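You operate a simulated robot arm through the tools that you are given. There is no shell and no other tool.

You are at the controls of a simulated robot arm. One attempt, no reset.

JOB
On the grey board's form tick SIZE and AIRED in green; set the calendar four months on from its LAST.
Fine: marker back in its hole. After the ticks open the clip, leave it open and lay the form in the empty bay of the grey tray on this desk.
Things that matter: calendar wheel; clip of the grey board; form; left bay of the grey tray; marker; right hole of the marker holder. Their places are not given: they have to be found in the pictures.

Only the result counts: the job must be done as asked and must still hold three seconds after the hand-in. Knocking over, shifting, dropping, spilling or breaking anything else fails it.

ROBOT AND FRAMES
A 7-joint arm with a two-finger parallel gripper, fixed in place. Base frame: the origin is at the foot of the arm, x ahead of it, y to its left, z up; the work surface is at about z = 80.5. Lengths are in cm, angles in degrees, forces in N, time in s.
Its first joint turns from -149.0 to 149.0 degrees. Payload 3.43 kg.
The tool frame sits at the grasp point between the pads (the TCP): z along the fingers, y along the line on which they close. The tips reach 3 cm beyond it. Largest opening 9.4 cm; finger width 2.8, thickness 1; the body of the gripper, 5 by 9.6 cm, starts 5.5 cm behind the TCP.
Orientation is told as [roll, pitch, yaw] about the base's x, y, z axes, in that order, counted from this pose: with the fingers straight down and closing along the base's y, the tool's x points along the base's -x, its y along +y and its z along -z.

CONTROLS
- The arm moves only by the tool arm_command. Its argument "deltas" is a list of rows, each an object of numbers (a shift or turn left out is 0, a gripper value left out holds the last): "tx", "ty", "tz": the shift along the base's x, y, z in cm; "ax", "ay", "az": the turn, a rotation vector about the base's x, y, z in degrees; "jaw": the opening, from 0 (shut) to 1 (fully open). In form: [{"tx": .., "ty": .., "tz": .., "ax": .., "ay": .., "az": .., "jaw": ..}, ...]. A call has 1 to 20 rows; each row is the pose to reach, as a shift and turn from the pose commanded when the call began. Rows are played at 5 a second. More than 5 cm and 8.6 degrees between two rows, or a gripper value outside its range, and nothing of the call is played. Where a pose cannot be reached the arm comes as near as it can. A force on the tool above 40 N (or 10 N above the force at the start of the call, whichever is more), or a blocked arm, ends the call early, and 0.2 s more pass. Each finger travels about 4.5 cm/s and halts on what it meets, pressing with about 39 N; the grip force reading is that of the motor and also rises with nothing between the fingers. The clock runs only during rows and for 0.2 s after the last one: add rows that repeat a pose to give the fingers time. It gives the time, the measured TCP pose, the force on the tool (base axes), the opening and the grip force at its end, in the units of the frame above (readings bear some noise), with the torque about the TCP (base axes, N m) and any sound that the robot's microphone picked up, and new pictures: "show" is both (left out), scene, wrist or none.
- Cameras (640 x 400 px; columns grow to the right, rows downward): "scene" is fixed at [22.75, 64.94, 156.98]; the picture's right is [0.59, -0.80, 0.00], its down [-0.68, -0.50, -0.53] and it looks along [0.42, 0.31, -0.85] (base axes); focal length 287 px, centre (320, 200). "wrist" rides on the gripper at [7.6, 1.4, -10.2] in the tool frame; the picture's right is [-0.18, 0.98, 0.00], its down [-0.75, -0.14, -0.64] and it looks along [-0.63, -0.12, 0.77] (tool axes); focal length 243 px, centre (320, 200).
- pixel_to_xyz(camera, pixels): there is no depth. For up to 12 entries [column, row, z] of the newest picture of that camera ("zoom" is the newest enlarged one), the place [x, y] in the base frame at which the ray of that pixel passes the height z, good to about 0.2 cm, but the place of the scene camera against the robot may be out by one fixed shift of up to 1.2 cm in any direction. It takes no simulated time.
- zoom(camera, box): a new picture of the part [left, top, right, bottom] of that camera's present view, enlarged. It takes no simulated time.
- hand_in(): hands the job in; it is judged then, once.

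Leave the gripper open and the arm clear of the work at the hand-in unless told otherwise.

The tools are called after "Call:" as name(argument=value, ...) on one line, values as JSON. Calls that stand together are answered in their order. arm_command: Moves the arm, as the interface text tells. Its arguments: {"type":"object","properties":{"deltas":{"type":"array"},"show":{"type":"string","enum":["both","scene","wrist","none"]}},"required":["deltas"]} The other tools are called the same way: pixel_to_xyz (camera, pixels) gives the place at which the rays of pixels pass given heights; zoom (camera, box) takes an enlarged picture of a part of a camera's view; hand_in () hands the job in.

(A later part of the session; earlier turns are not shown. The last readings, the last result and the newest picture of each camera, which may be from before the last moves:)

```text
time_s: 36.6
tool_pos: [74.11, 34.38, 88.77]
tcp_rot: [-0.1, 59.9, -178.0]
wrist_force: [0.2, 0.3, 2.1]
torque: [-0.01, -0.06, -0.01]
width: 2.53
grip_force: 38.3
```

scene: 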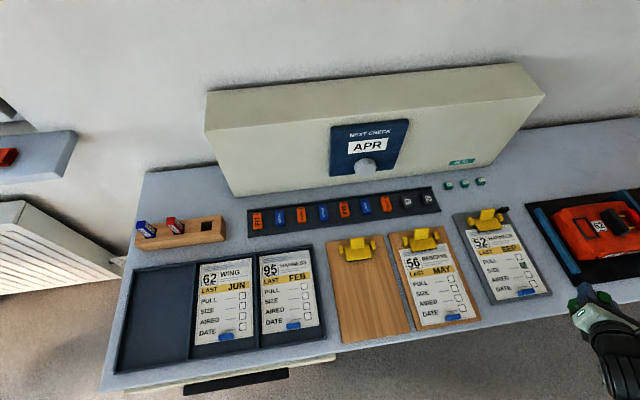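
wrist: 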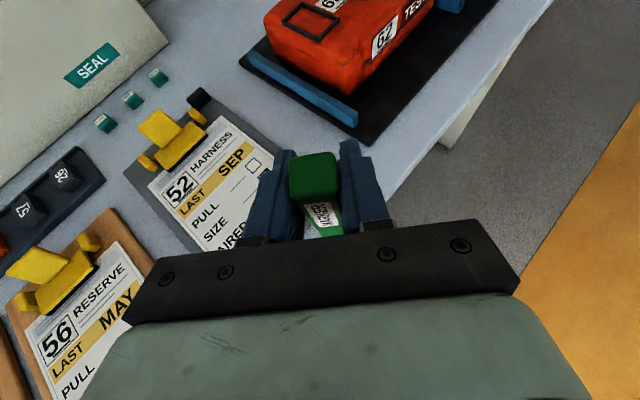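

First touch (2 N). One slight press more.

Call:
arm_command(deltas=[{"tz": -0.05}, {"tz": -0.1}, {"tz": -0.1}], show="none")

```text
time_s: 37.4
tool_pos: [74.09, 34.4, 88.7]
tcp_rot: [-0.2, 60.0, -177.9]
wrist_force: [1.0, -0.2, 13.3]
torque: [0.03, -0.04, 0.01]
width: 2.51
grip_force: 38.5
```

Pressed at 13 N. I lift and swing away to look.

Call:
arm_command(deltas=[{"tz": 1}, {"tz": 3}, {"tz": 7}, {"tx": -3, "ty": -3, "tz": 9}, {"tx": -6, "ty": -6, "tz": 9}, {"tx": -8, "ty": -8, "tz": 9}, {"tx": -8, "ty": -8, "tz": 9}])

Call:
zoom(camera="scene", box=[480, 220, 580, 310])

```text
time_s: 39.0
tool_pos: [66.05, 26.65, 97.53]
tcp_rot: [-0.1, 59.9, -178.0]
wrist_force: [0.0, 0.1, -0.6]
torque: [0.01, -0.01, 0.02]
width: 2.51
grip_force: 39.3
```

scene: 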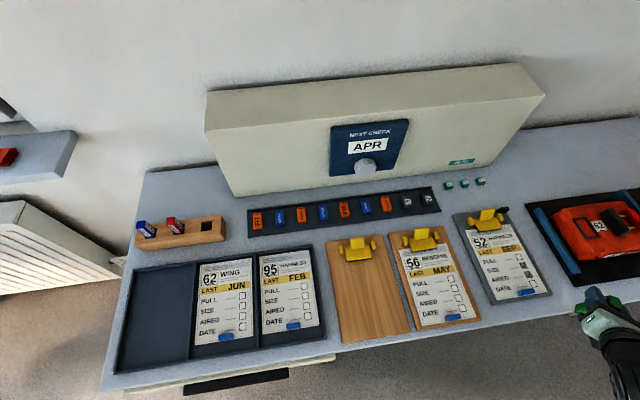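
wrist: 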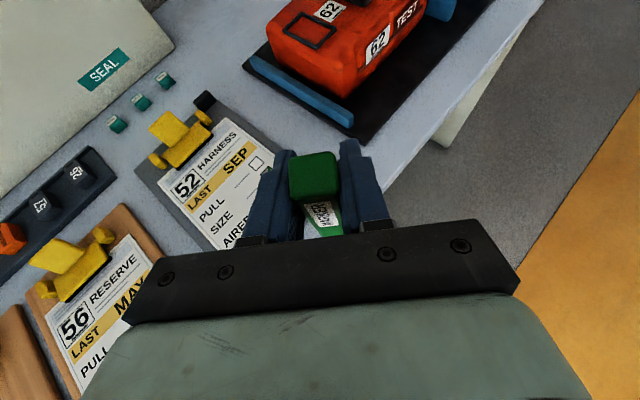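

```text
4.44 times, centred on (530, 265) of scene
```

zoom: 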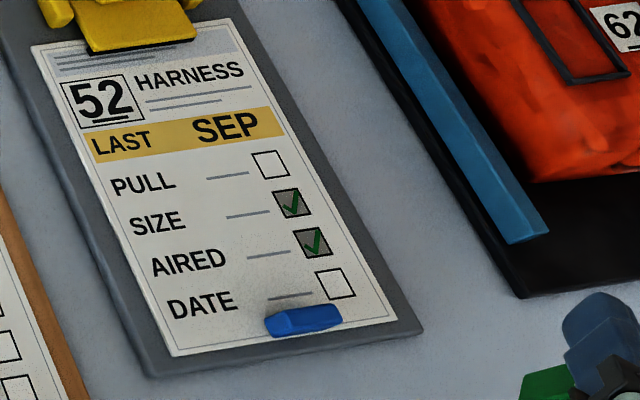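

Both ticks are in green. I return the marker along the reverse path, to 14 cm above its hole.

Call:
arm_command(deltas=[{"tx": -1.34, "ty": 4.06, "tz": 1, "az": 2}, {"tx": -2.68, "ty": 8.13, "tz": 2, "az": 4}, {"tx": -4.02, "ty": 12.2, "tz": 3, "az": 6}, {"tx": -5.36, "ty": 16.26, "tz": 4, "az": 8}, {"tx": -6.7, "ty": 20.3, "tz": 4.95, "az": 10}, {"tx": -8.04, "ty": 24.4, "tz": 4.95, "az": 12}, {"tx": -9.37, "ty": 28.5, "tz": 4.95, "az": 14}, {"tx": -10.7, "ty": 32.5, "tz": 4.95, "az": 16}, {"tx": -12.05, "ty": 36.6, "tz": 4.95, "az": 18}, {"tx": -13.4, "ty": 40.65, "tz": 4.95, "az": 20}, {"tx": -14.73, "ty": 44.7, "tz": 4.95, "az": 22}, {"tx": -16.07, "ty": 48.78, "tz": 4.95, "az": 23.4}], show="none")

Call:
arm_command(deltas=[{"tx": -1.95, "ty": 4.1, "az": 2.4}, {"tx": -3.9, "ty": 8.2, "az": 4.8}, {"tx": -5.85, "ty": 12.3, "az": 7.2}, {"tx": -7.8, "ty": 16.4, "az": 9.6}, {"tx": -9.75, "ty": 20.5, "az": 12}, {"tx": -11.7, "ty": 24.6, "az": 14.4}, {"tx": -13.65, "ty": 28.7, "az": 16.8}, {"tx": -15.6, "ty": 32.8, "az": 19.2}, {"tx": -17.6, "ty": 37, "az": 21.6}, {"tx": -17.6, "ty": 37, "az": 21.6}])

Call:
zoom(camera="wrist", box=[180, 130, 420, 280])

```text
time_s: 41.6
tool_pos: [50.2, 75.09, 102.33]
tcp_rot: [0.0, 59.9, -154.5]
wrist_force: [0.7, -0.1, -0.2]
torque: [-0.03, -0.01, 0.04]
width: 2.49
grip_force: 38.9
```

```text
time_s: 43.8
tool_pos: [32.67, 112.38, 102.45]
tcp_rot: [-0.2, 59.9, -133.0]
wrist_force: [-0.5, -0.2, 0.7]
torque: [0.02, 0.01, -0.01]
width: 2.5
grip_force: 39.0
```

scene: 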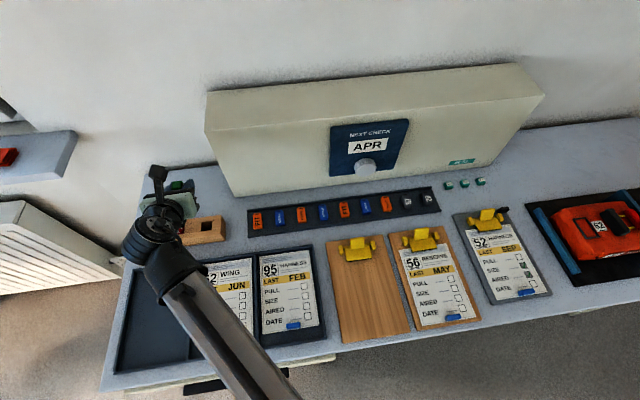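
wrist: 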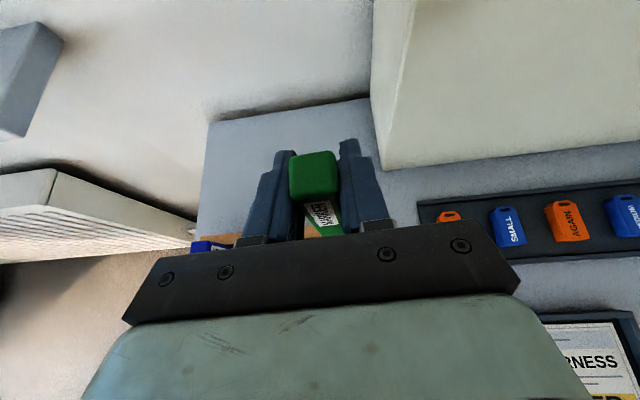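

```text
2.67 times, centred on (300, 205) of wrist
```

zoom: 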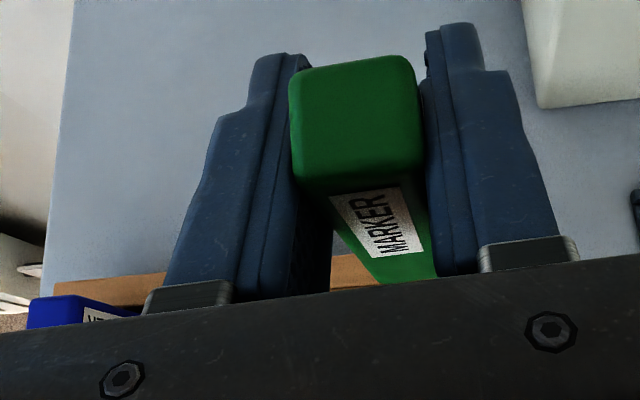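

The marker's posture matches the pick-up, only about 0.2 cm higher in the grip. I lower it toward the hole.

Call:
arm_command(deltas=[{"tz": -3}, {"tz": -6}, {"tz": -8}, {"tz": -9.5}, {"tz": -9.5}], show="none")

Call:
arm_command(deltas=[{"tz": -0.4}, {"tz": -0.8}, {"tz": -1.2}, {"tz": -1.6}, {"tz": -1.6}], show="both")

Call:
zoom(camera="scene", box=[130, 180, 270, 280])

```text
time_s: 45.0
tool_pos: [32.73, 112.34, 93.03]
tcp_rot: [0.0, 59.9, -133.0]
wrist_force: [-0.2, 0.6, -1.0]
torque: [0.01, 0.01, 0.0]
width: 2.51
grip_force: 39.0
```

```text
time_s: 46.2
tool_pos: [32.6, 112.31, 91.39]
tcp_rot: [-0.1, 59.9, -133.0]
wrist_force: [0.0, -0.2, 0.1]
torque: [0.0, 0.01, 0.0]
width: 2.54
grip_force: 39.1
```

scene: 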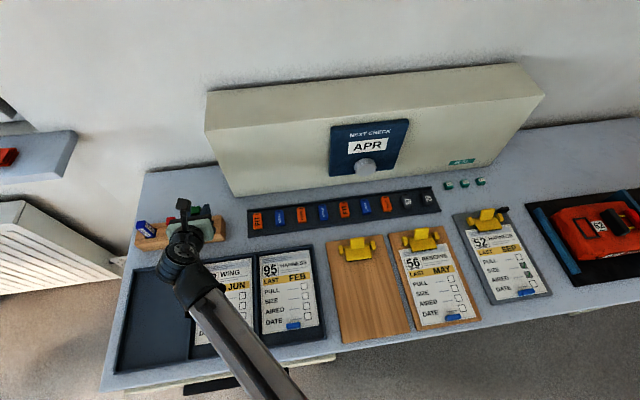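
wrist: 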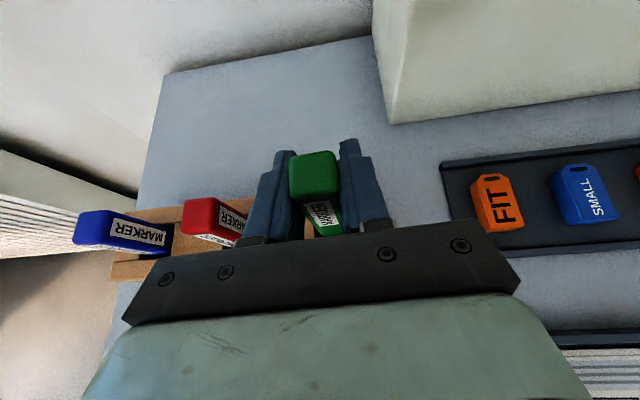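

```text
4.00 times, centred on (200, 230) of scene
```

zoom: 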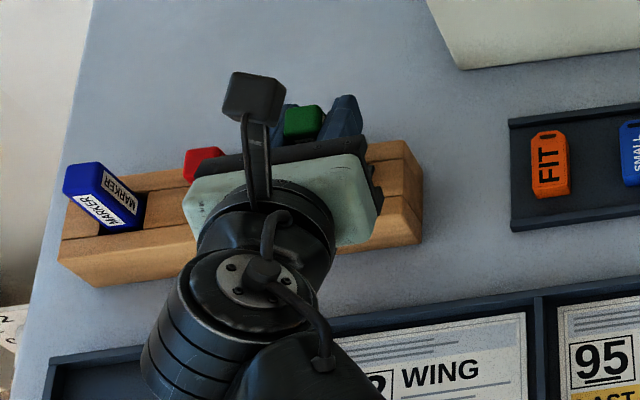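

No contact; the tip should be at or just inside the rim. Continuing down in parts.

Call:
arm_command(deltas=[{"tz": -0.3}, {"tz": -0.6}, {"tz": -0.9}, {"tz": -0.9}], show="none")

Call:
arm_command(deltas=[{"tz": -0.3}, {"tz": -0.6}, {"tz": -0.9}, {"tz": -0.9}], show="none")

```text
time_s: 47.2
tool_pos: [32.6, 112.31, 90.53]
tcp_rot: [-0.2, 60.0, -133.0]
wrist_force: [0.2, 0.0, 0.4]
torque: [0.0, 0.02, -0.03]
width: 2.52
grip_force: 38.4
```

```text
time_s: 48.2
tool_pos: [32.46, 112.14, 89.67]
tcp_rot: [-0.1, 59.9, -133.0]
wrist_force: [0.6, -0.8, 0.1]
torque: [-0.01, 0.01, -0.01]
width: 2.49
grip_force: 38.8
```

Going in cleanly. Down another 1.1 cm to just above the bottom.

Call:
arm_command(deltas=[{"tz": -0.3}, {"tz": -0.6}, {"tz": -0.8}, {"tz": -0.8}], show="none")

Call:
arm_command(deltas=[{"tz": -0.1}, {"tz": -0.2}, {"tz": -0.3}, {"tz": -0.3}])

Call:
zoom(camera="wrist", box=[220, 90, 420, 215])

```text
time_s: 49.2
tool_pos: [32.55, 112.19, 88.73]
tcp_rot: [-0.1, 60.0, -133.0]
wrist_force: [-0.3, 0.5, 0.1]
torque: [0.02, 0.03, 0.0]
width: 2.51
grip_force: 38.8
```

```text
time_s: 50.2
tool_pos: [32.58, 112.21, 88.47]
tcp_rot: [0.0, 59.9, -133.0]
wrist_force: [-0.2, -0.5, -0.4]
torque: [0.02, -0.02, -0.02]
width: 2.52
grip_force: 39.2
```

scene: 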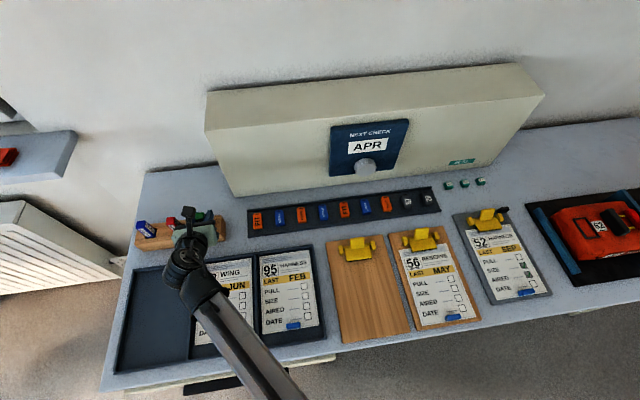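
wrist: 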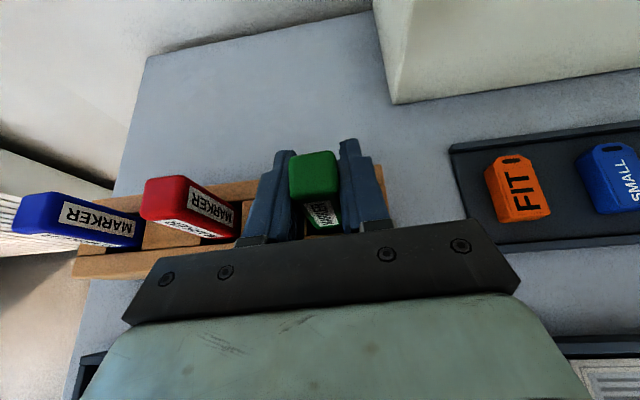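

```text
3.20 times, centred on (320, 152) of wrist
```

zoom: 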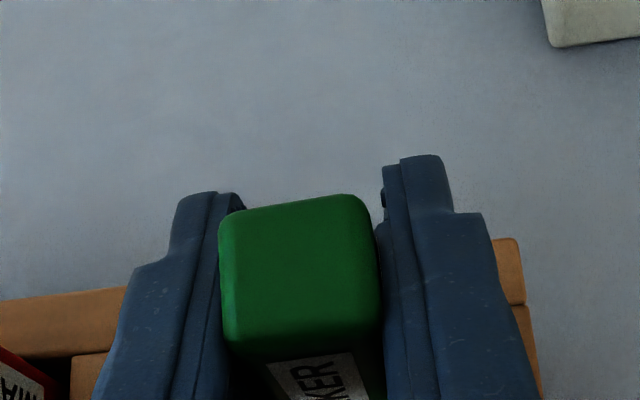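

At grasp height the marker sits about 0.2 cm high in the grip, so I lower 0.2 more, then open the fingers.

Call:
arm_command(deltas=[{"tz": -0.1}, {"tz": -0.2}, {"tz": -0.2}], show="none")

Call:
arm_command(deltas=[{"jaw": 0.35}, {"jaw": 0.5}, {"jaw": 0.6}, {"jaw": 0.6}, {"jaw": 0.6}], show="wrist")

Call:
zoom(camera="wrist", box=[220, 90, 420, 215])

```text
time_s: 51.0
tool_pos: [32.46, 112.23, 88.34]
tcp_rot: [-0.1, 60.0, -133.0]
wrist_force: [0.3, -0.2, -0.5]
torque: [-0.02, 0.01, -0.01]
width: 2.53
grip_force: 39.0
```

```text
time_s: 52.2
tool_pos: [32.54, 112.26, 88.4]
tcp_rot: [0.0, 60.0, -132.9]
wrist_force: [0.3, -0.8, -0.5]
torque: [0.0, 0.02, 0.02]
width: 5.63
grip_force: 0.1
```

wrist: 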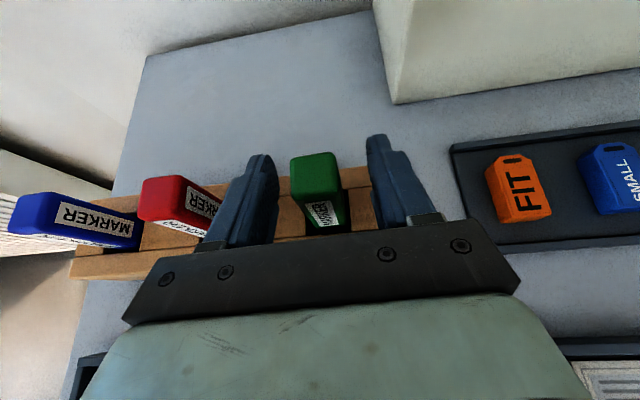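

```text
3.20 times, centred on (320, 152) of wrist
```

zoom: 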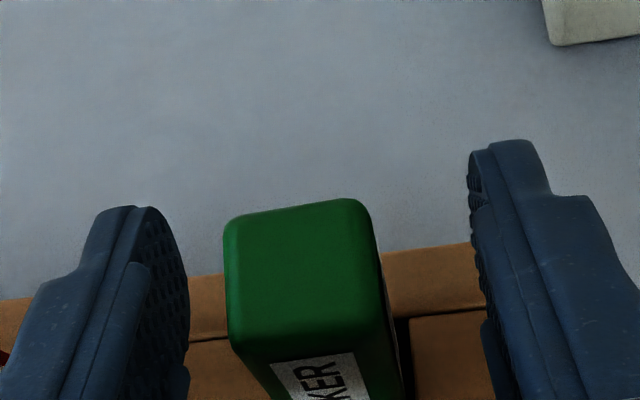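

Released, and the marker stands in its hole. I retreat along the tool axis and look.

Call:
arm_command(deltas=[{"tx": -1.2, "ty": -1.26, "tz": 1}, {"tx": -3, "ty": -3.15, "tz": 2.5}, {"tx": -5.3, "ty": -5.7, "tz": 4.5}, {"tx": -7.3, "ty": -8, "tz": 7}, {"tx": -7.8, "ty": -9, "tz": 11}, {"tx": -7.8, "ty": -11, "tz": 15}, {"tx": -7.8, "ty": -11, "tz": 15}])

Call:
zoom(camera="scene", box=[110, 190, 250, 280])

Call:
zoom(camera="scene", box=[310, 100, 430, 190])

```text
time_s: 53.8
tool_pos: [24.95, 101.31, 103.57]
tcp_rot: [0.0, 59.9, -133.0]
wrist_force: [0.2, 0.0, 0.1]
torque: [0.02, 0.0, 0.02]
width: 5.63
grip_force: 0.1
```

scene: 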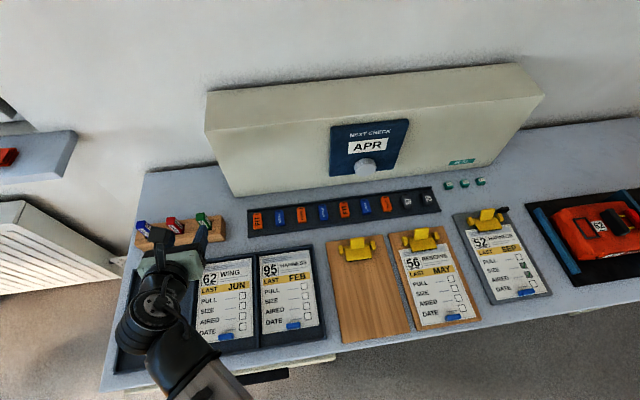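
wrist: 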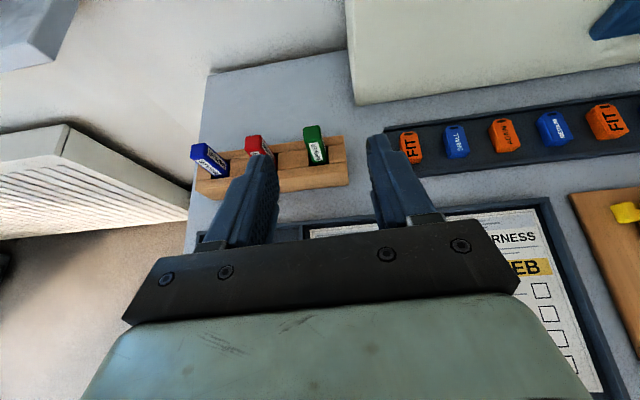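

```text
4.44 times, centred on (180, 235) of scene
```

zoom: 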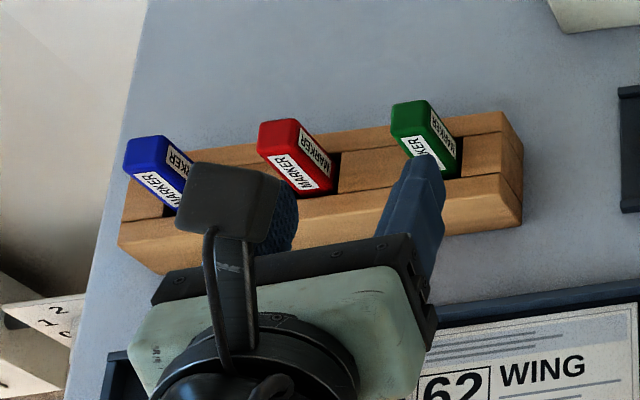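

```text
4.44 times, centred on (370, 145) of scene
```

zoom: 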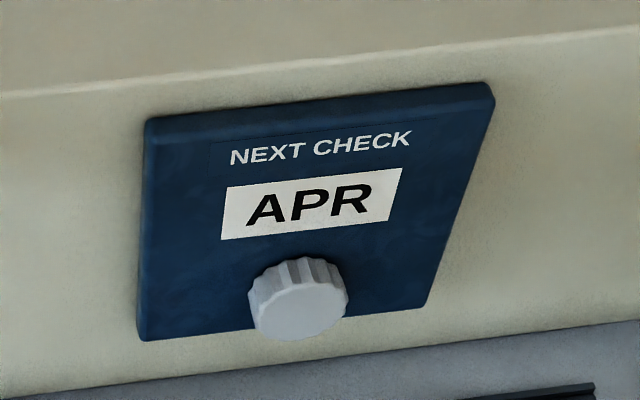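

The marker is back in the right hole. Now the calendar: I measure the cabinet's bottom edge and the knob.

Call:
pixel_to_xyz(camera="scene", pixels=[[232, 197, 80.5], [300, 189.5, 80.5], [440, 172.3, 80.5], [366, 167.5, 85], [366, 167.5, 90], [366, 167.5, 95], [329.5, 176.5, 85], [329.5, 176.5, 90], [393.6, 168.6, 85], [393.6, 168.6, 90]])

Call:
zoom(camera="scene", box=[200, 60, 550, 220])

```text
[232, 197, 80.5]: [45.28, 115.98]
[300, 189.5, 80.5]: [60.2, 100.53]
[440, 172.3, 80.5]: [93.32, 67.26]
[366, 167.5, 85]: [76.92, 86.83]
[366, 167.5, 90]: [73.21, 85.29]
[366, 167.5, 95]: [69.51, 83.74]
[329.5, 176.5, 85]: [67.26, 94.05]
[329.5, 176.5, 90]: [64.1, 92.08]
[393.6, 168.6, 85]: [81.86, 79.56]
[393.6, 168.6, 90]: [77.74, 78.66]
```

```text
1.83 times, centred on (375, 140) of scene
```

zoom: 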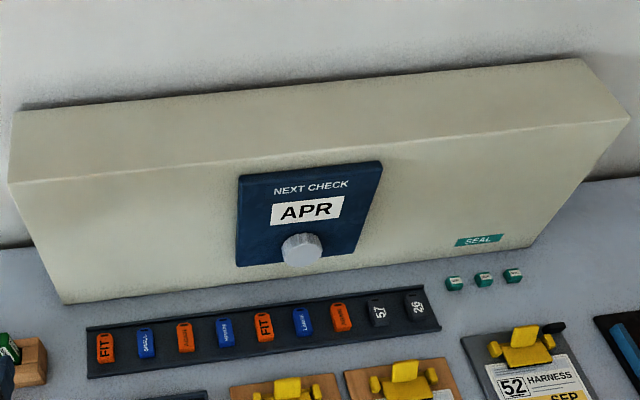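

The face plane is at v≈113.6 along the back direction (0.712,0.702), and the knob centre is near (71.4,84.5,92.4), about 6 cm across. I move in front of it while rolling the hand 45° about its own axis.

Call:
arm_command(deltas=[{"tx": 3.1, "ty": -2.9, "ax": 2.67, "ay": 2.84, "az": -2.25}, {"tx": 6.2, "ty": -5.8, "ax": 5.34, "ay": 5.68, "az": -4.5}, {"tx": 9.3, "ty": -8.7, "ax": 8.0, "ay": 8.52, "az": -6.75}, {"tx": 12.4, "ty": -11.6, "ax": 10.7, "ay": 11.36, "az": -9}, {"tx": 15.5, "ty": -14.5, "ax": 13.35, "ay": 14.2, "az": -11.25}, {"tx": 18.6, "ty": -17.4, "ax": 16.0, "ay": 17.0, "az": -13.5}, {"tx": 21.7, "ty": -20.3, "ax": 18.7, "ay": 19.9, "az": -15.75}, {"tx": 24.8, "ty": -23.2, "ax": 21.4, "ay": 22.7, "az": -18}, {"tx": 27.9, "ty": -26.1, "ax": 24.0, "ay": 25.6, "az": -20.25}, {"tx": 31, "ty": -29.3, "ax": 26.7, "ay": 28.4, "az": -22.5}], show="none")

Call:
arm_command(deltas=[{"tz": -1, "ax": 5.1, "ay": -4.8}, {"tz": -2, "ax": 10.2, "ay": -9.6}, {"tz": -3, "ax": 15.3, "ay": -14.4}, {"tz": -4, "ax": 21.9, "ay": -20.5}, {"tz": -4, "ax": 21.9, "ay": -20.5}])

```text
time_s: 56.0
tool_pos: [55.95, 72.13, 103.51]
tcp_rot: [-50.8, 37.7, 163.5]
wrist_force: [0.6, 0.2, 0.4]
torque: [-0.01, -0.01, 0.02]
width: 5.65
grip_force: 0.1
```

```text
refused: row 4 steps farther than a row can; nothing moved
```

A row was too big, so I redo the 30° tilt in even steps.

Call:
arm_command(deltas=[{"tz": -1, "ax": 5.48, "ay": -5.13}, {"tz": -2, "ax": 10.95, "ay": -10.27}, {"tz": -3, "ax": 16.4, "ay": -15.4}, {"tz": -4, "ax": 21.9, "ay": -20.5}, {"tz": -4, "ax": 21.9, "ay": -20.5}])

```text
time_s: 57.2
tool_pos: [55.68, 71.94, 99.29]
tcp_rot: [-90.1, 45.0, 137.1]
wrist_force: [0.0, 0.9, 0.3]
torque: [0.0, 0.01, -0.01]
width: 5.67
grip_force: 0.0
out of reach, approached as far as the arm can: row 4
```

scene: 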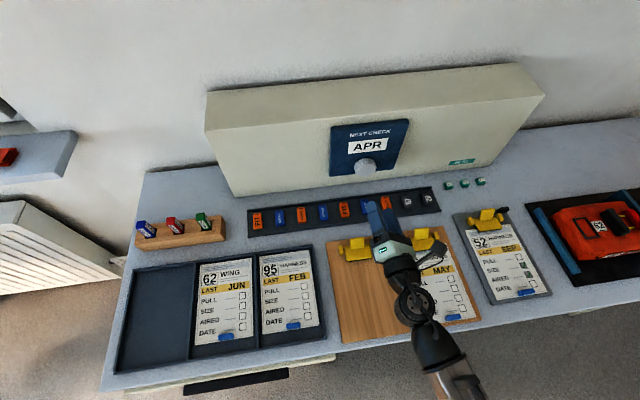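
wrist: 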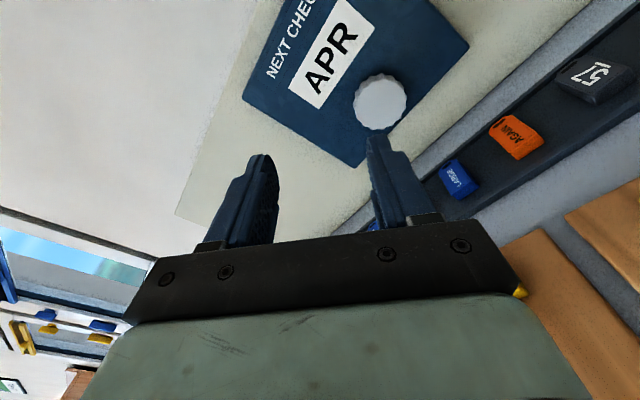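

The pose is close enough even though it reports the limit of reach. The wrist shows the knob at (380,101). I intersect this ray with the scene ray.

Call:
pixel_to_xyz(camera="wrist", pixels=[[380, 101, 88], [380, 101, 90], [380, 101, 92], [380, 101, 94], [380, 101, 96], [354, 98, 92], [406, 104, 92]])

Call:
pixel_to_xyz(camera="scene", pixels=[[365.5, 168, 88], [365.5, 168, 90], [365.5, 168, 92], [365.5, 168, 94], [365.5, 168, 96]])

Call:
zoom(camera="wrist", box=[280, 20, 480, 170])

Call:
zoom(camera="scene", box=[320, 110, 420, 190])

```text
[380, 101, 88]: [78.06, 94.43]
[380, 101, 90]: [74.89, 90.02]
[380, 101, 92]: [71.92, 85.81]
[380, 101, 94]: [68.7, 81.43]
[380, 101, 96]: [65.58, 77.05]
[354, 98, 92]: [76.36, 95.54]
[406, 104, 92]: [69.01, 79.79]
```

```text
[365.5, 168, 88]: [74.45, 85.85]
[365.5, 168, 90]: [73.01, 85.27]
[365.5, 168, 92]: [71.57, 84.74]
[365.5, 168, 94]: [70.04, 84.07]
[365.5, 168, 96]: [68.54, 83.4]
```

```text
2.67 times, centred on (380, 95) of wrist
```

zoom: 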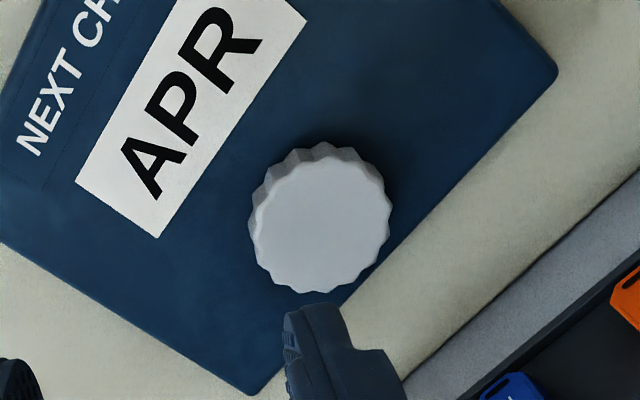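

```text
5.00 times, centred on (370, 150) of scene
```

zoom: 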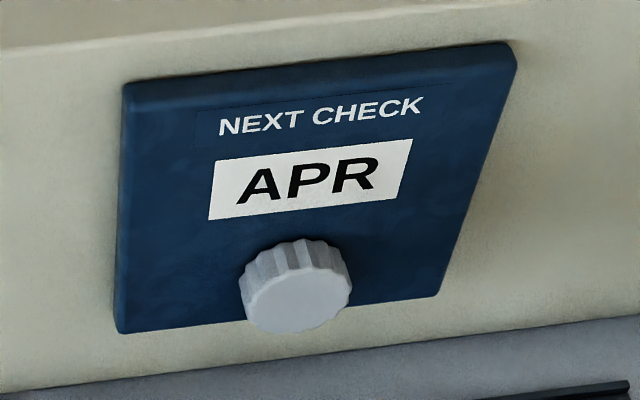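

Refining with the front face centre at wrist (380,104.4) and scene (365.4,169.6).

Call:
pixel_to_xyz(camera="wrist", pixels=[[380, 104.4, 90], [380, 104.4, 91], [380, 104.4, 92], [380, 104.4, 93], [380, 104.4, 94]])

Call:
pixel_to_xyz(camera="scene", pixels=[[365.4, 169.6, 90], [365.4, 169.6, 91], [365.4, 169.6, 92], [365.4, 169.6, 93], [365.4, 169.6, 94]])

```text
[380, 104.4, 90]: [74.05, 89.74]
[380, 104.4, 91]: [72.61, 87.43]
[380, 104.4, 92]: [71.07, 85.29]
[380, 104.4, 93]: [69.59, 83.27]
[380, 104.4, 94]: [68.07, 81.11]
```

```text
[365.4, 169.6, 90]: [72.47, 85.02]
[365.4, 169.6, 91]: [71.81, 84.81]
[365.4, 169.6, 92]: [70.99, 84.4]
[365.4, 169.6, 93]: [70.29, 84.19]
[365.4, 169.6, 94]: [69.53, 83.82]
```

The knob's front centre is at (70.5,84.3,92.45). I open the jaw fully, square the heading and move to 8 cm in front of the knob.

Call:
arm_command(deltas=[{"tx": 2.2, "ty": 1.6, "tz": -1.7, "az": -0.8, "jaw": 0.8}, {"tx": 4.4, "ty": 3.2, "tz": -3.4, "az": -1.6, "jaw": 1}, {"tx": 6.6, "ty": 4.8, "tz": -5.1, "az": -2.5, "jaw": 1}, {"tx": 8.8, "ty": 6.46, "tz": -6.95, "az": -2.5, "jaw": 1}, {"tx": 8.8, "ty": 6.46, "tz": -6.95, "az": -2.5, "jaw": 1}])

Call:
zoom(camera="wrist", box=[200, 50, 440, 200])

Call:
zoom(camera="scene", box=[310, 110, 450, 240])

```text
time_s: 58.4
tool_pos: [64.34, 78.32, 92.38]
tcp_rot: [-90.1, 45.0, 134.6]
wrist_force: [0.4, 1.5, 0.6]
torque: [0.02, 0.0, 0.03]
width: 9.4
grip_force: 0.0
```

scene: 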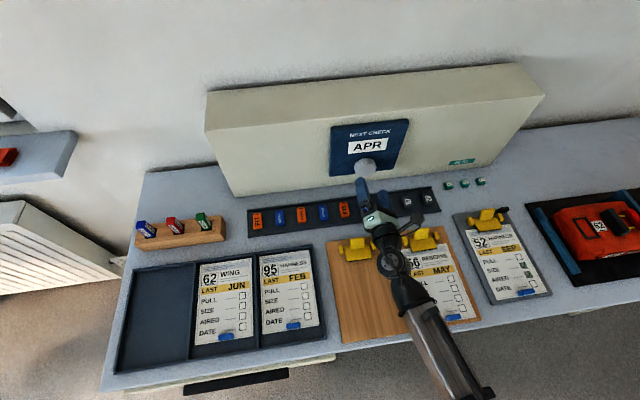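
wrist: 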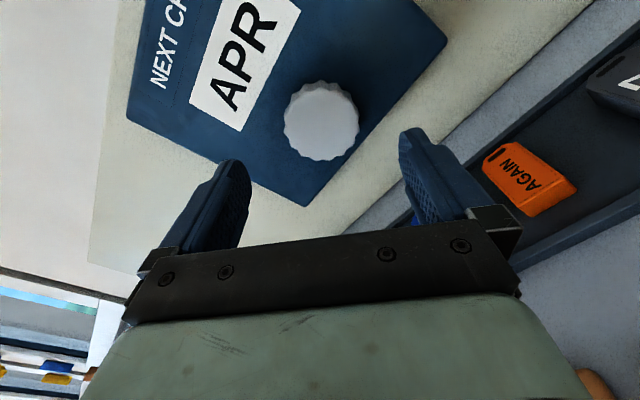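

```text
2.67 times, centred on (320, 125) of wrist
```

zoom: 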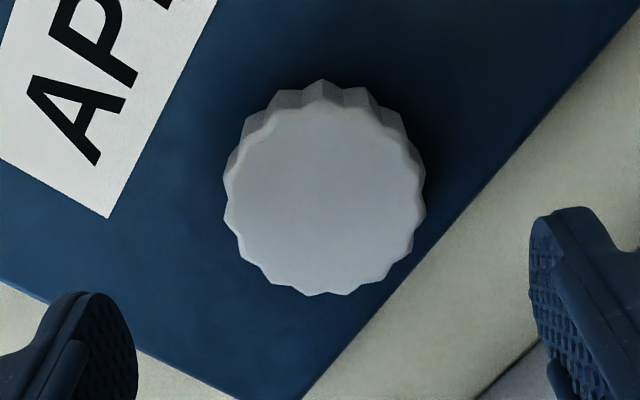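

```text
3.08 times, centred on (380, 175) of scene
```

zoom: 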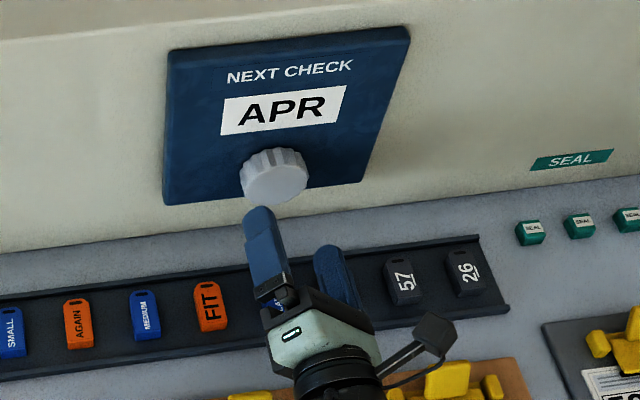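

The knob is where predicted (321,123 against an expected 320,124). I advance 7.4 cm so the fingertips straddle it by about 2 cm.

Call:
arm_command(deltas=[{"tx": 1.8, "ty": 1.75}, {"tx": 3.5, "ty": 3.45}, {"tx": 4.6, "ty": 4.5}, {"tx": 5.27, "ty": 5.2}, {"tx": 5.27, "ty": 5.2}])

Call:
zoom(camera="wrist", box=[200, 80, 440, 230])

```text
time_s: 59.6
tool_pos: [69.59, 83.48, 92.28]
tcp_rot: [-90.1, 45.0, 134.5]
wrist_force: [-0.2, -0.5, -0.5]
torque: [0.01, 0.03, 0.0]
width: 9.42
grip_force: 0.1
```

scene: 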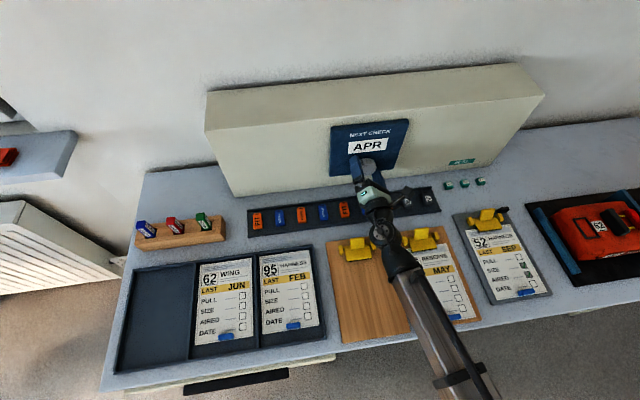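
wrist: 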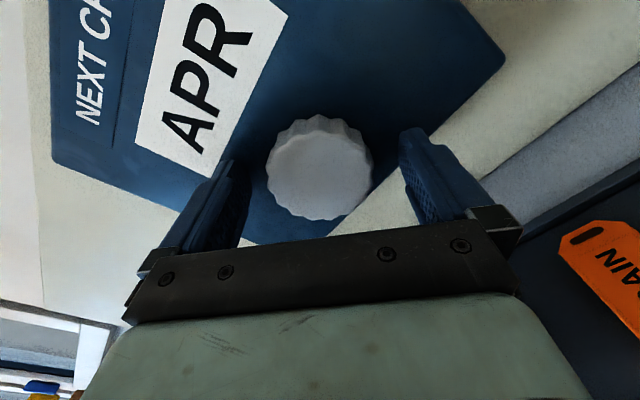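

```text
2.67 times, centred on (320, 155) of wrist
```

zoom: 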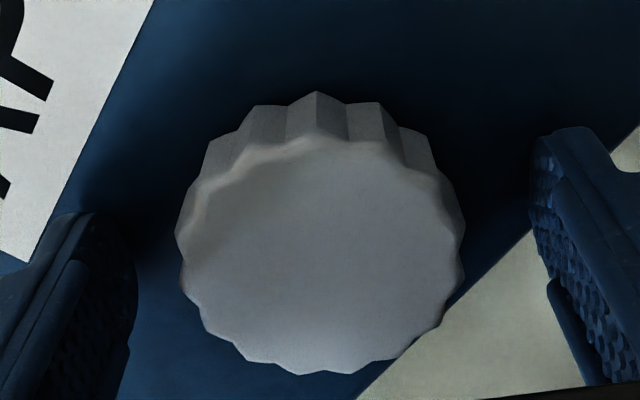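

Well centred. Closing on the knob.

Call:
arm_command(deltas=[{"jaw": 0.7}, {"jaw": 0.5}, {"jaw": 0.3}, {"jaw": 0.3}, {"jaw": 0.3}])

```text
time_s: 60.8
tool_pos: [69.57, 83.55, 92.32]
tcp_rot: [-90.1, 45.1, 134.5]
wrist_force: [0.5, 3.1, 3.2]
torque: [0.51, -0.46, 0.5]
width: 6.15
grip_force: 45.5
```

scene: 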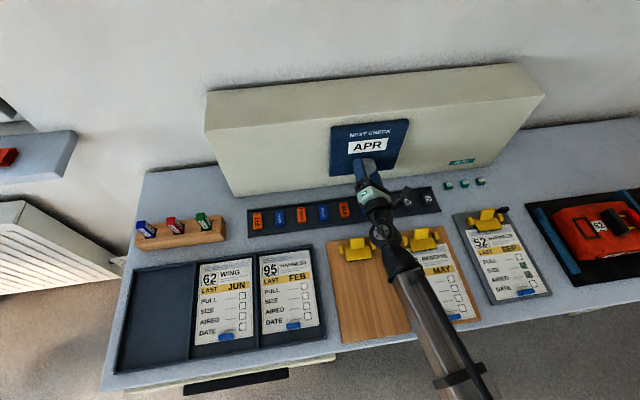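
wrist: 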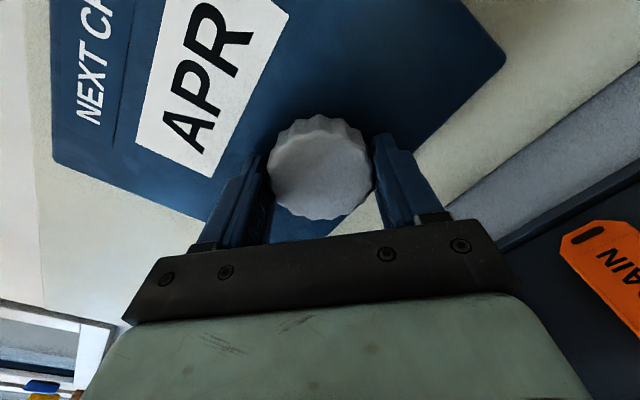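

Gripped at width 6.15. I turn 30° clockwise as seen from the front (about the tool axis) as a test.

Call:
arm_command(deltas=[{"ax": 3.57, "ay": 3.5}, {"ax": 7.13, "ay": 7.01}, {"ax": 10.7, "ay": 10.5}, {"ax": 14.3, "ay": 14.0}, {"ax": 17.8, "ay": 17.5}, {"ax": 21.4, "ay": 21.0}, {"ax": 21.4, "ay": 21.0}])

Call:
zoom(camera="scene", box=[310, 110, 450, 240])

```text
time_s: 62.4
tool_pos: [69.61, 83.55, 92.2]
tcp_rot: [-90.1, 15.0, 134.5]
wrist_force: [-17.9, -16.1, -16.7]
torque: [0.0, 0.02, 0.3]
width: 6.14
grip_force: 45.5
```

scene: 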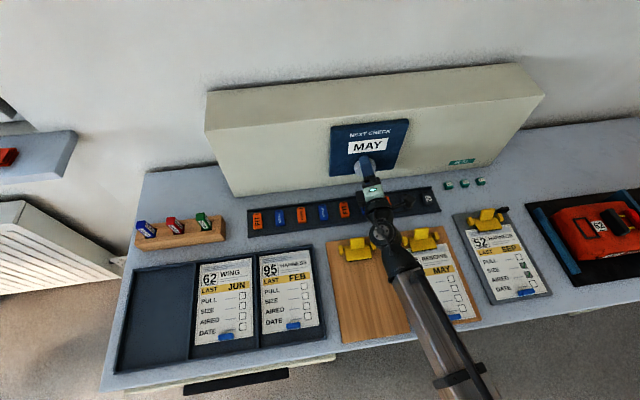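
wrist: 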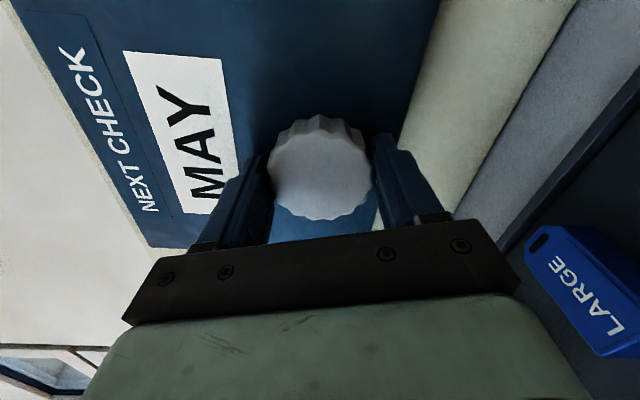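

```text
3.08 times, centred on (380, 175) of scene
```

zoom: 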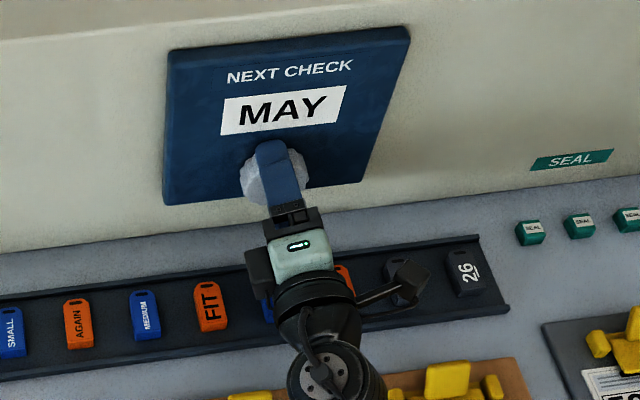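

One 30° clockwise step makes MAY, so JAN needs four steps counter-clockwise (120°). I open the fingers, pre-roll 60° clockwise without the knob, then regrip.

Call:
arm_command(deltas=[{"jaw": 0.8}, {"jaw": 1}, {"jaw": 1}, {"jaw": 1}], show="scene")

Call:
arm_command(deltas=[{"ax": 5.35, "ay": 5.26}, {"ax": 10.7, "ay": 10.5}, {"ax": 16.0, "ay": 15.8}, {"ax": 21.4, "ay": 21.0}, {"ax": 26.7, "ay": 26.3}, {"ax": 32.1, "ay": 31.5}, {"ax": 37.4, "ay": 36.8}, {"ax": 42.8, "ay": 42.1}, {"ax": 42.8, "ay": 42.1}])

```text
time_s: 63.4
tool_pos: [69.7, 83.56, 92.24]
tcp_rot: [-90.1, 15.1, 134.5]
wrist_force: [0.5, 0.5, -0.8]
torque: [-0.03, -0.02, 0.02]
width: 9.37
grip_force: 0.1
```

scene: 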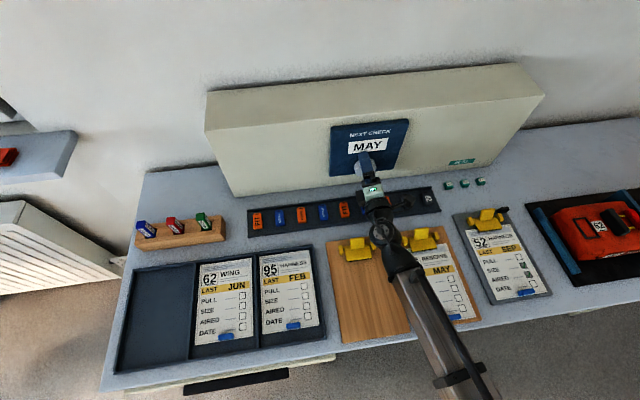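

```text
time_s: 65.4
tool_pos: [69.74, 83.59, 92.3]
tcp_rot: [-90.0, -45.2, 134.5]
wrist_force: [-1.2, -0.3, 0.5]
torque: [0.0, -0.02, 0.01]
width: 9.41
grip_force: 0.0
```

scene: 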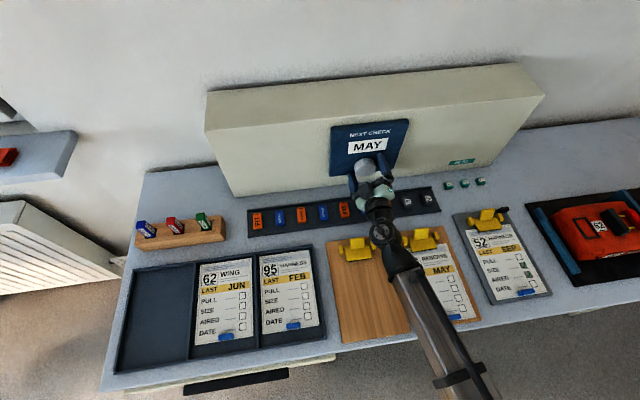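
wrist: 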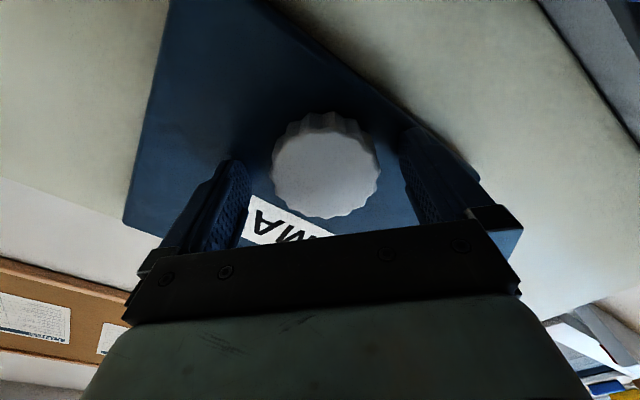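

The knob is about 0.25 cm off centre in this roll. I shift (-0.14,+0.14,-0.2) and close.

Call:
arm_command(deltas=[{"tx": -0.14, "ty": 0.14, "tz": -0.2, "jaw": 1}, {"tx": -0.14, "ty": 0.14, "tz": -0.2, "jaw": 0.7}, {"tx": -0.14, "ty": 0.14, "tz": -0.2, "jaw": 0.5}, {"tx": -0.14, "ty": 0.14, "tz": -0.2, "jaw": 0.3}, {"tx": -0.14, "ty": 0.14, "tz": -0.2, "jaw": 0.3}, {"tx": -0.14, "ty": 0.14, "tz": -0.2, "jaw": 0.3}])

```text
time_s: 66.8
tool_pos: [69.53, 83.79, 92.16]
tcp_rot: [-90.0, -45.0, 134.5]
wrist_force: [-1.3, 2.5, -2.0]
torque: [-0.32, 0.33, 0.46]
width: 6.15
grip_force: 45.6
```

scene: 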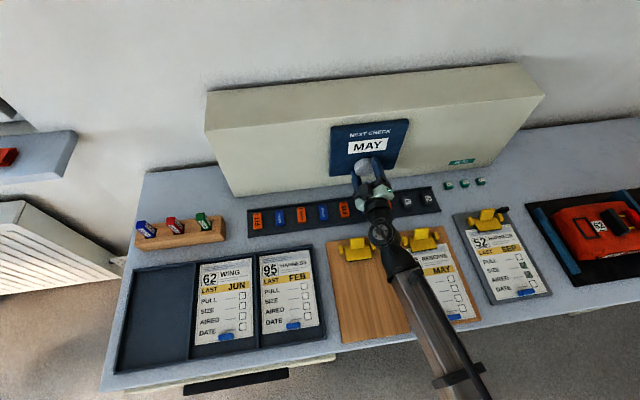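
wrist: 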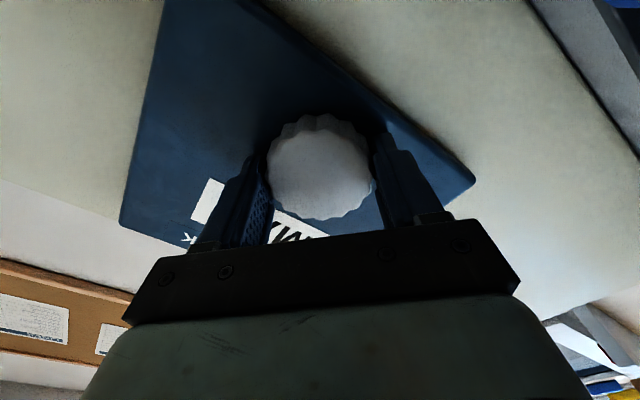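

Gripped with low force. I turn 60° counter-clockwise first.

Call:
arm_command(deltas=[{"ax": -3.57, "ay": -3.5}, {"ax": -7.13, "ay": -7.01}, {"ax": -10.7, "ay": -10.5}, {"ax": -14.3, "ay": -14.0}, {"ax": -17.8, "ay": -17.5}, {"ax": -21.4, "ay": -21.0}, {"ax": -25, "ay": -24.5}, {"ax": -28.5, "ay": -28.0}, {"ax": -32.1, "ay": -31.5}, {"ax": -35.7, "ay": -35}, {"ax": -39.2, "ay": -38.5}, {"ax": -42.8, "ay": -42.1}, {"ax": -42.8, "ay": -42.1}])

```text
time_s: 69.6
tool_pos: [69.55, 83.63, 92.24]
tcp_rot: [-90.1, 15.1, 134.4]
wrist_force: [6.9, -7.6, 0.1]
torque: [-0.21, 0.21, 0.92]
width: 6.15
grip_force: 45.4
```

scene: 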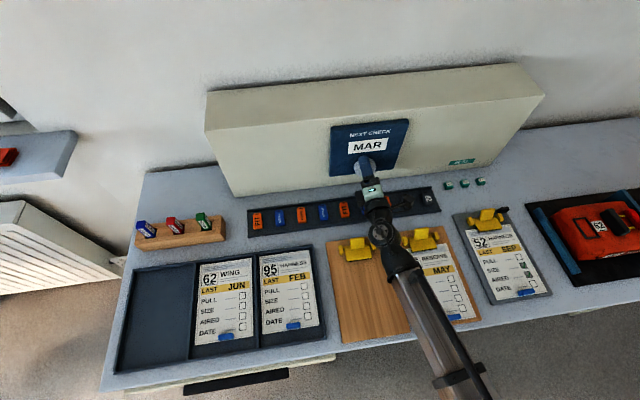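
wrist: 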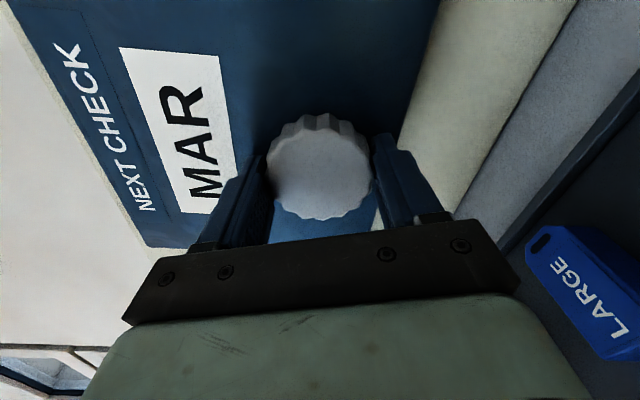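

It shows MAR now. Another 60° counter-clockwise brings JAN.

Call:
arm_command(deltas=[{"ax": -3.57, "ay": -3.5}, {"ax": -7.13, "ay": -7.01}, {"ax": -10.7, "ay": -10.5}, {"ax": -14.3, "ay": -14.0}, {"ax": -17.8, "ay": -17.5}, {"ax": -21.4, "ay": -21.0}, {"ax": -25, "ay": -24.5}, {"ax": -28.5, "ay": -28.0}, {"ax": -32.1, "ay": -31.5}, {"ax": -35.7, "ay": -35}, {"ax": -39.2, "ay": -38.5}, {"ax": -42.8, "ay": -42.1}, {"ax": -42.8, "ay": -42.1}])

Call:
zoom(camera="scene", box=[310, 110, 450, 240])

```text
time_s: 72.4
tool_pos: [69.57, 83.67, 92.11]
tcp_rot: [-90.0, 75.1, 134.5]
wrist_force: [14.4, 9.7, 16.9]
torque: [0.72, 0.41, 0.78]
width: 6.17
grip_force: 45.1
```

scene: 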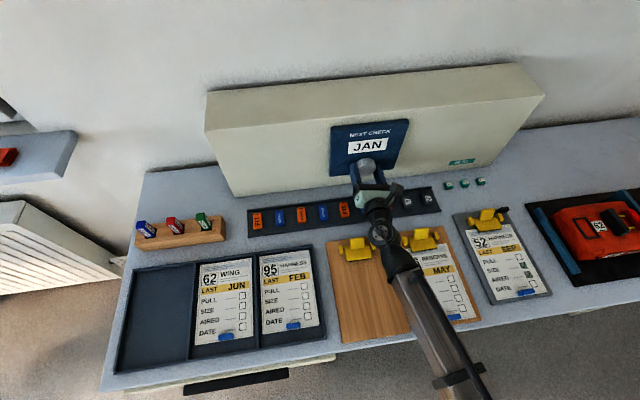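
wrist: 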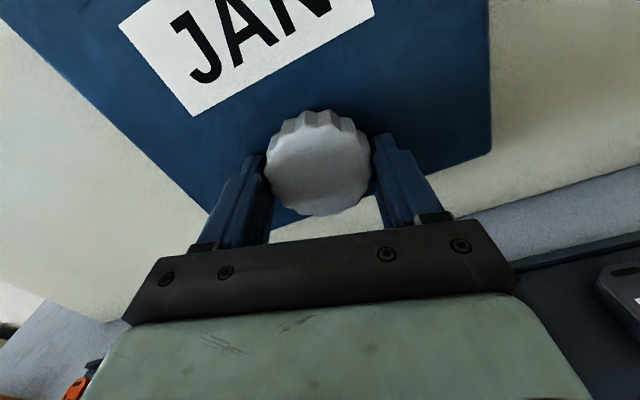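

```text
3.08 times, centred on (380, 175) of scene
```

zoom: 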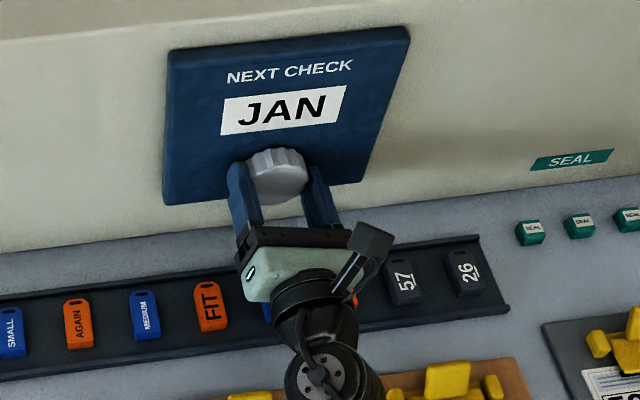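

JAN is showing. I release the knob and back straight out.

Call:
arm_command(deltas=[{"jaw": 0.8}, {"jaw": 1}, {"jaw": 1}, {"jaw": 1}], show="none")

Call:
arm_command(deltas=[{"tx": -2, "ty": -1.97}, {"tx": -4, "ty": -3.93}, {"tx": -6.5, "ty": -6.4}, {"tx": -9, "ty": -8.9, "tz": 2}, {"tx": -12, "ty": -11.9, "tz": 4}, {"tx": -12, "ty": -11.9, "tz": 8}, {"tx": -12, "ty": -11.9, "tz": 8}])

Call:
zoom(camera="scene", box=[310, 110, 450, 240])

```text
time_s: 73.4
tool_pos: [69.58, 83.71, 92.08]
tcp_rot: [-90.2, 75.2, 134.4]
wrist_force: [0.2, 0.1, 0.3]
torque: [0.02, 0.0, 0.02]
width: 9.4
grip_force: 0.1
```

```text
time_s: 75.0
tool_pos: [57.48, 71.73, 100.69]
tcp_rot: [-90.2, 75.0, 134.5]
wrist_force: [0.5, 0.3, 0.1]
torque: [-0.06, -0.01, 0.01]
width: 9.4
grip_force: 0.1
```

scene: 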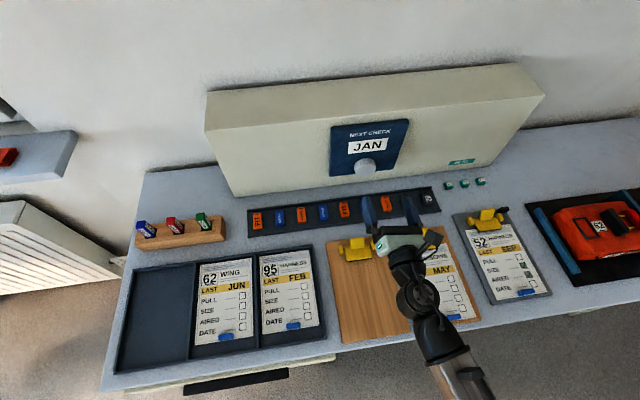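
wrist: 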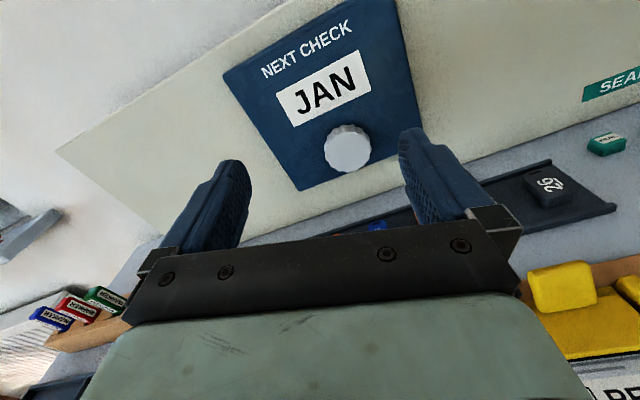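

```text
3.08 times, centred on (380, 175) of scene
```

zoom: 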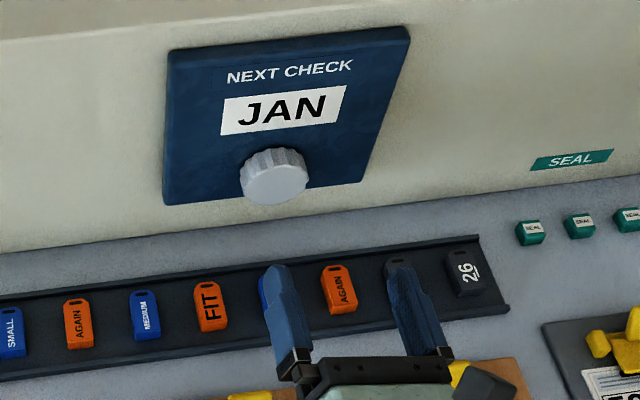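

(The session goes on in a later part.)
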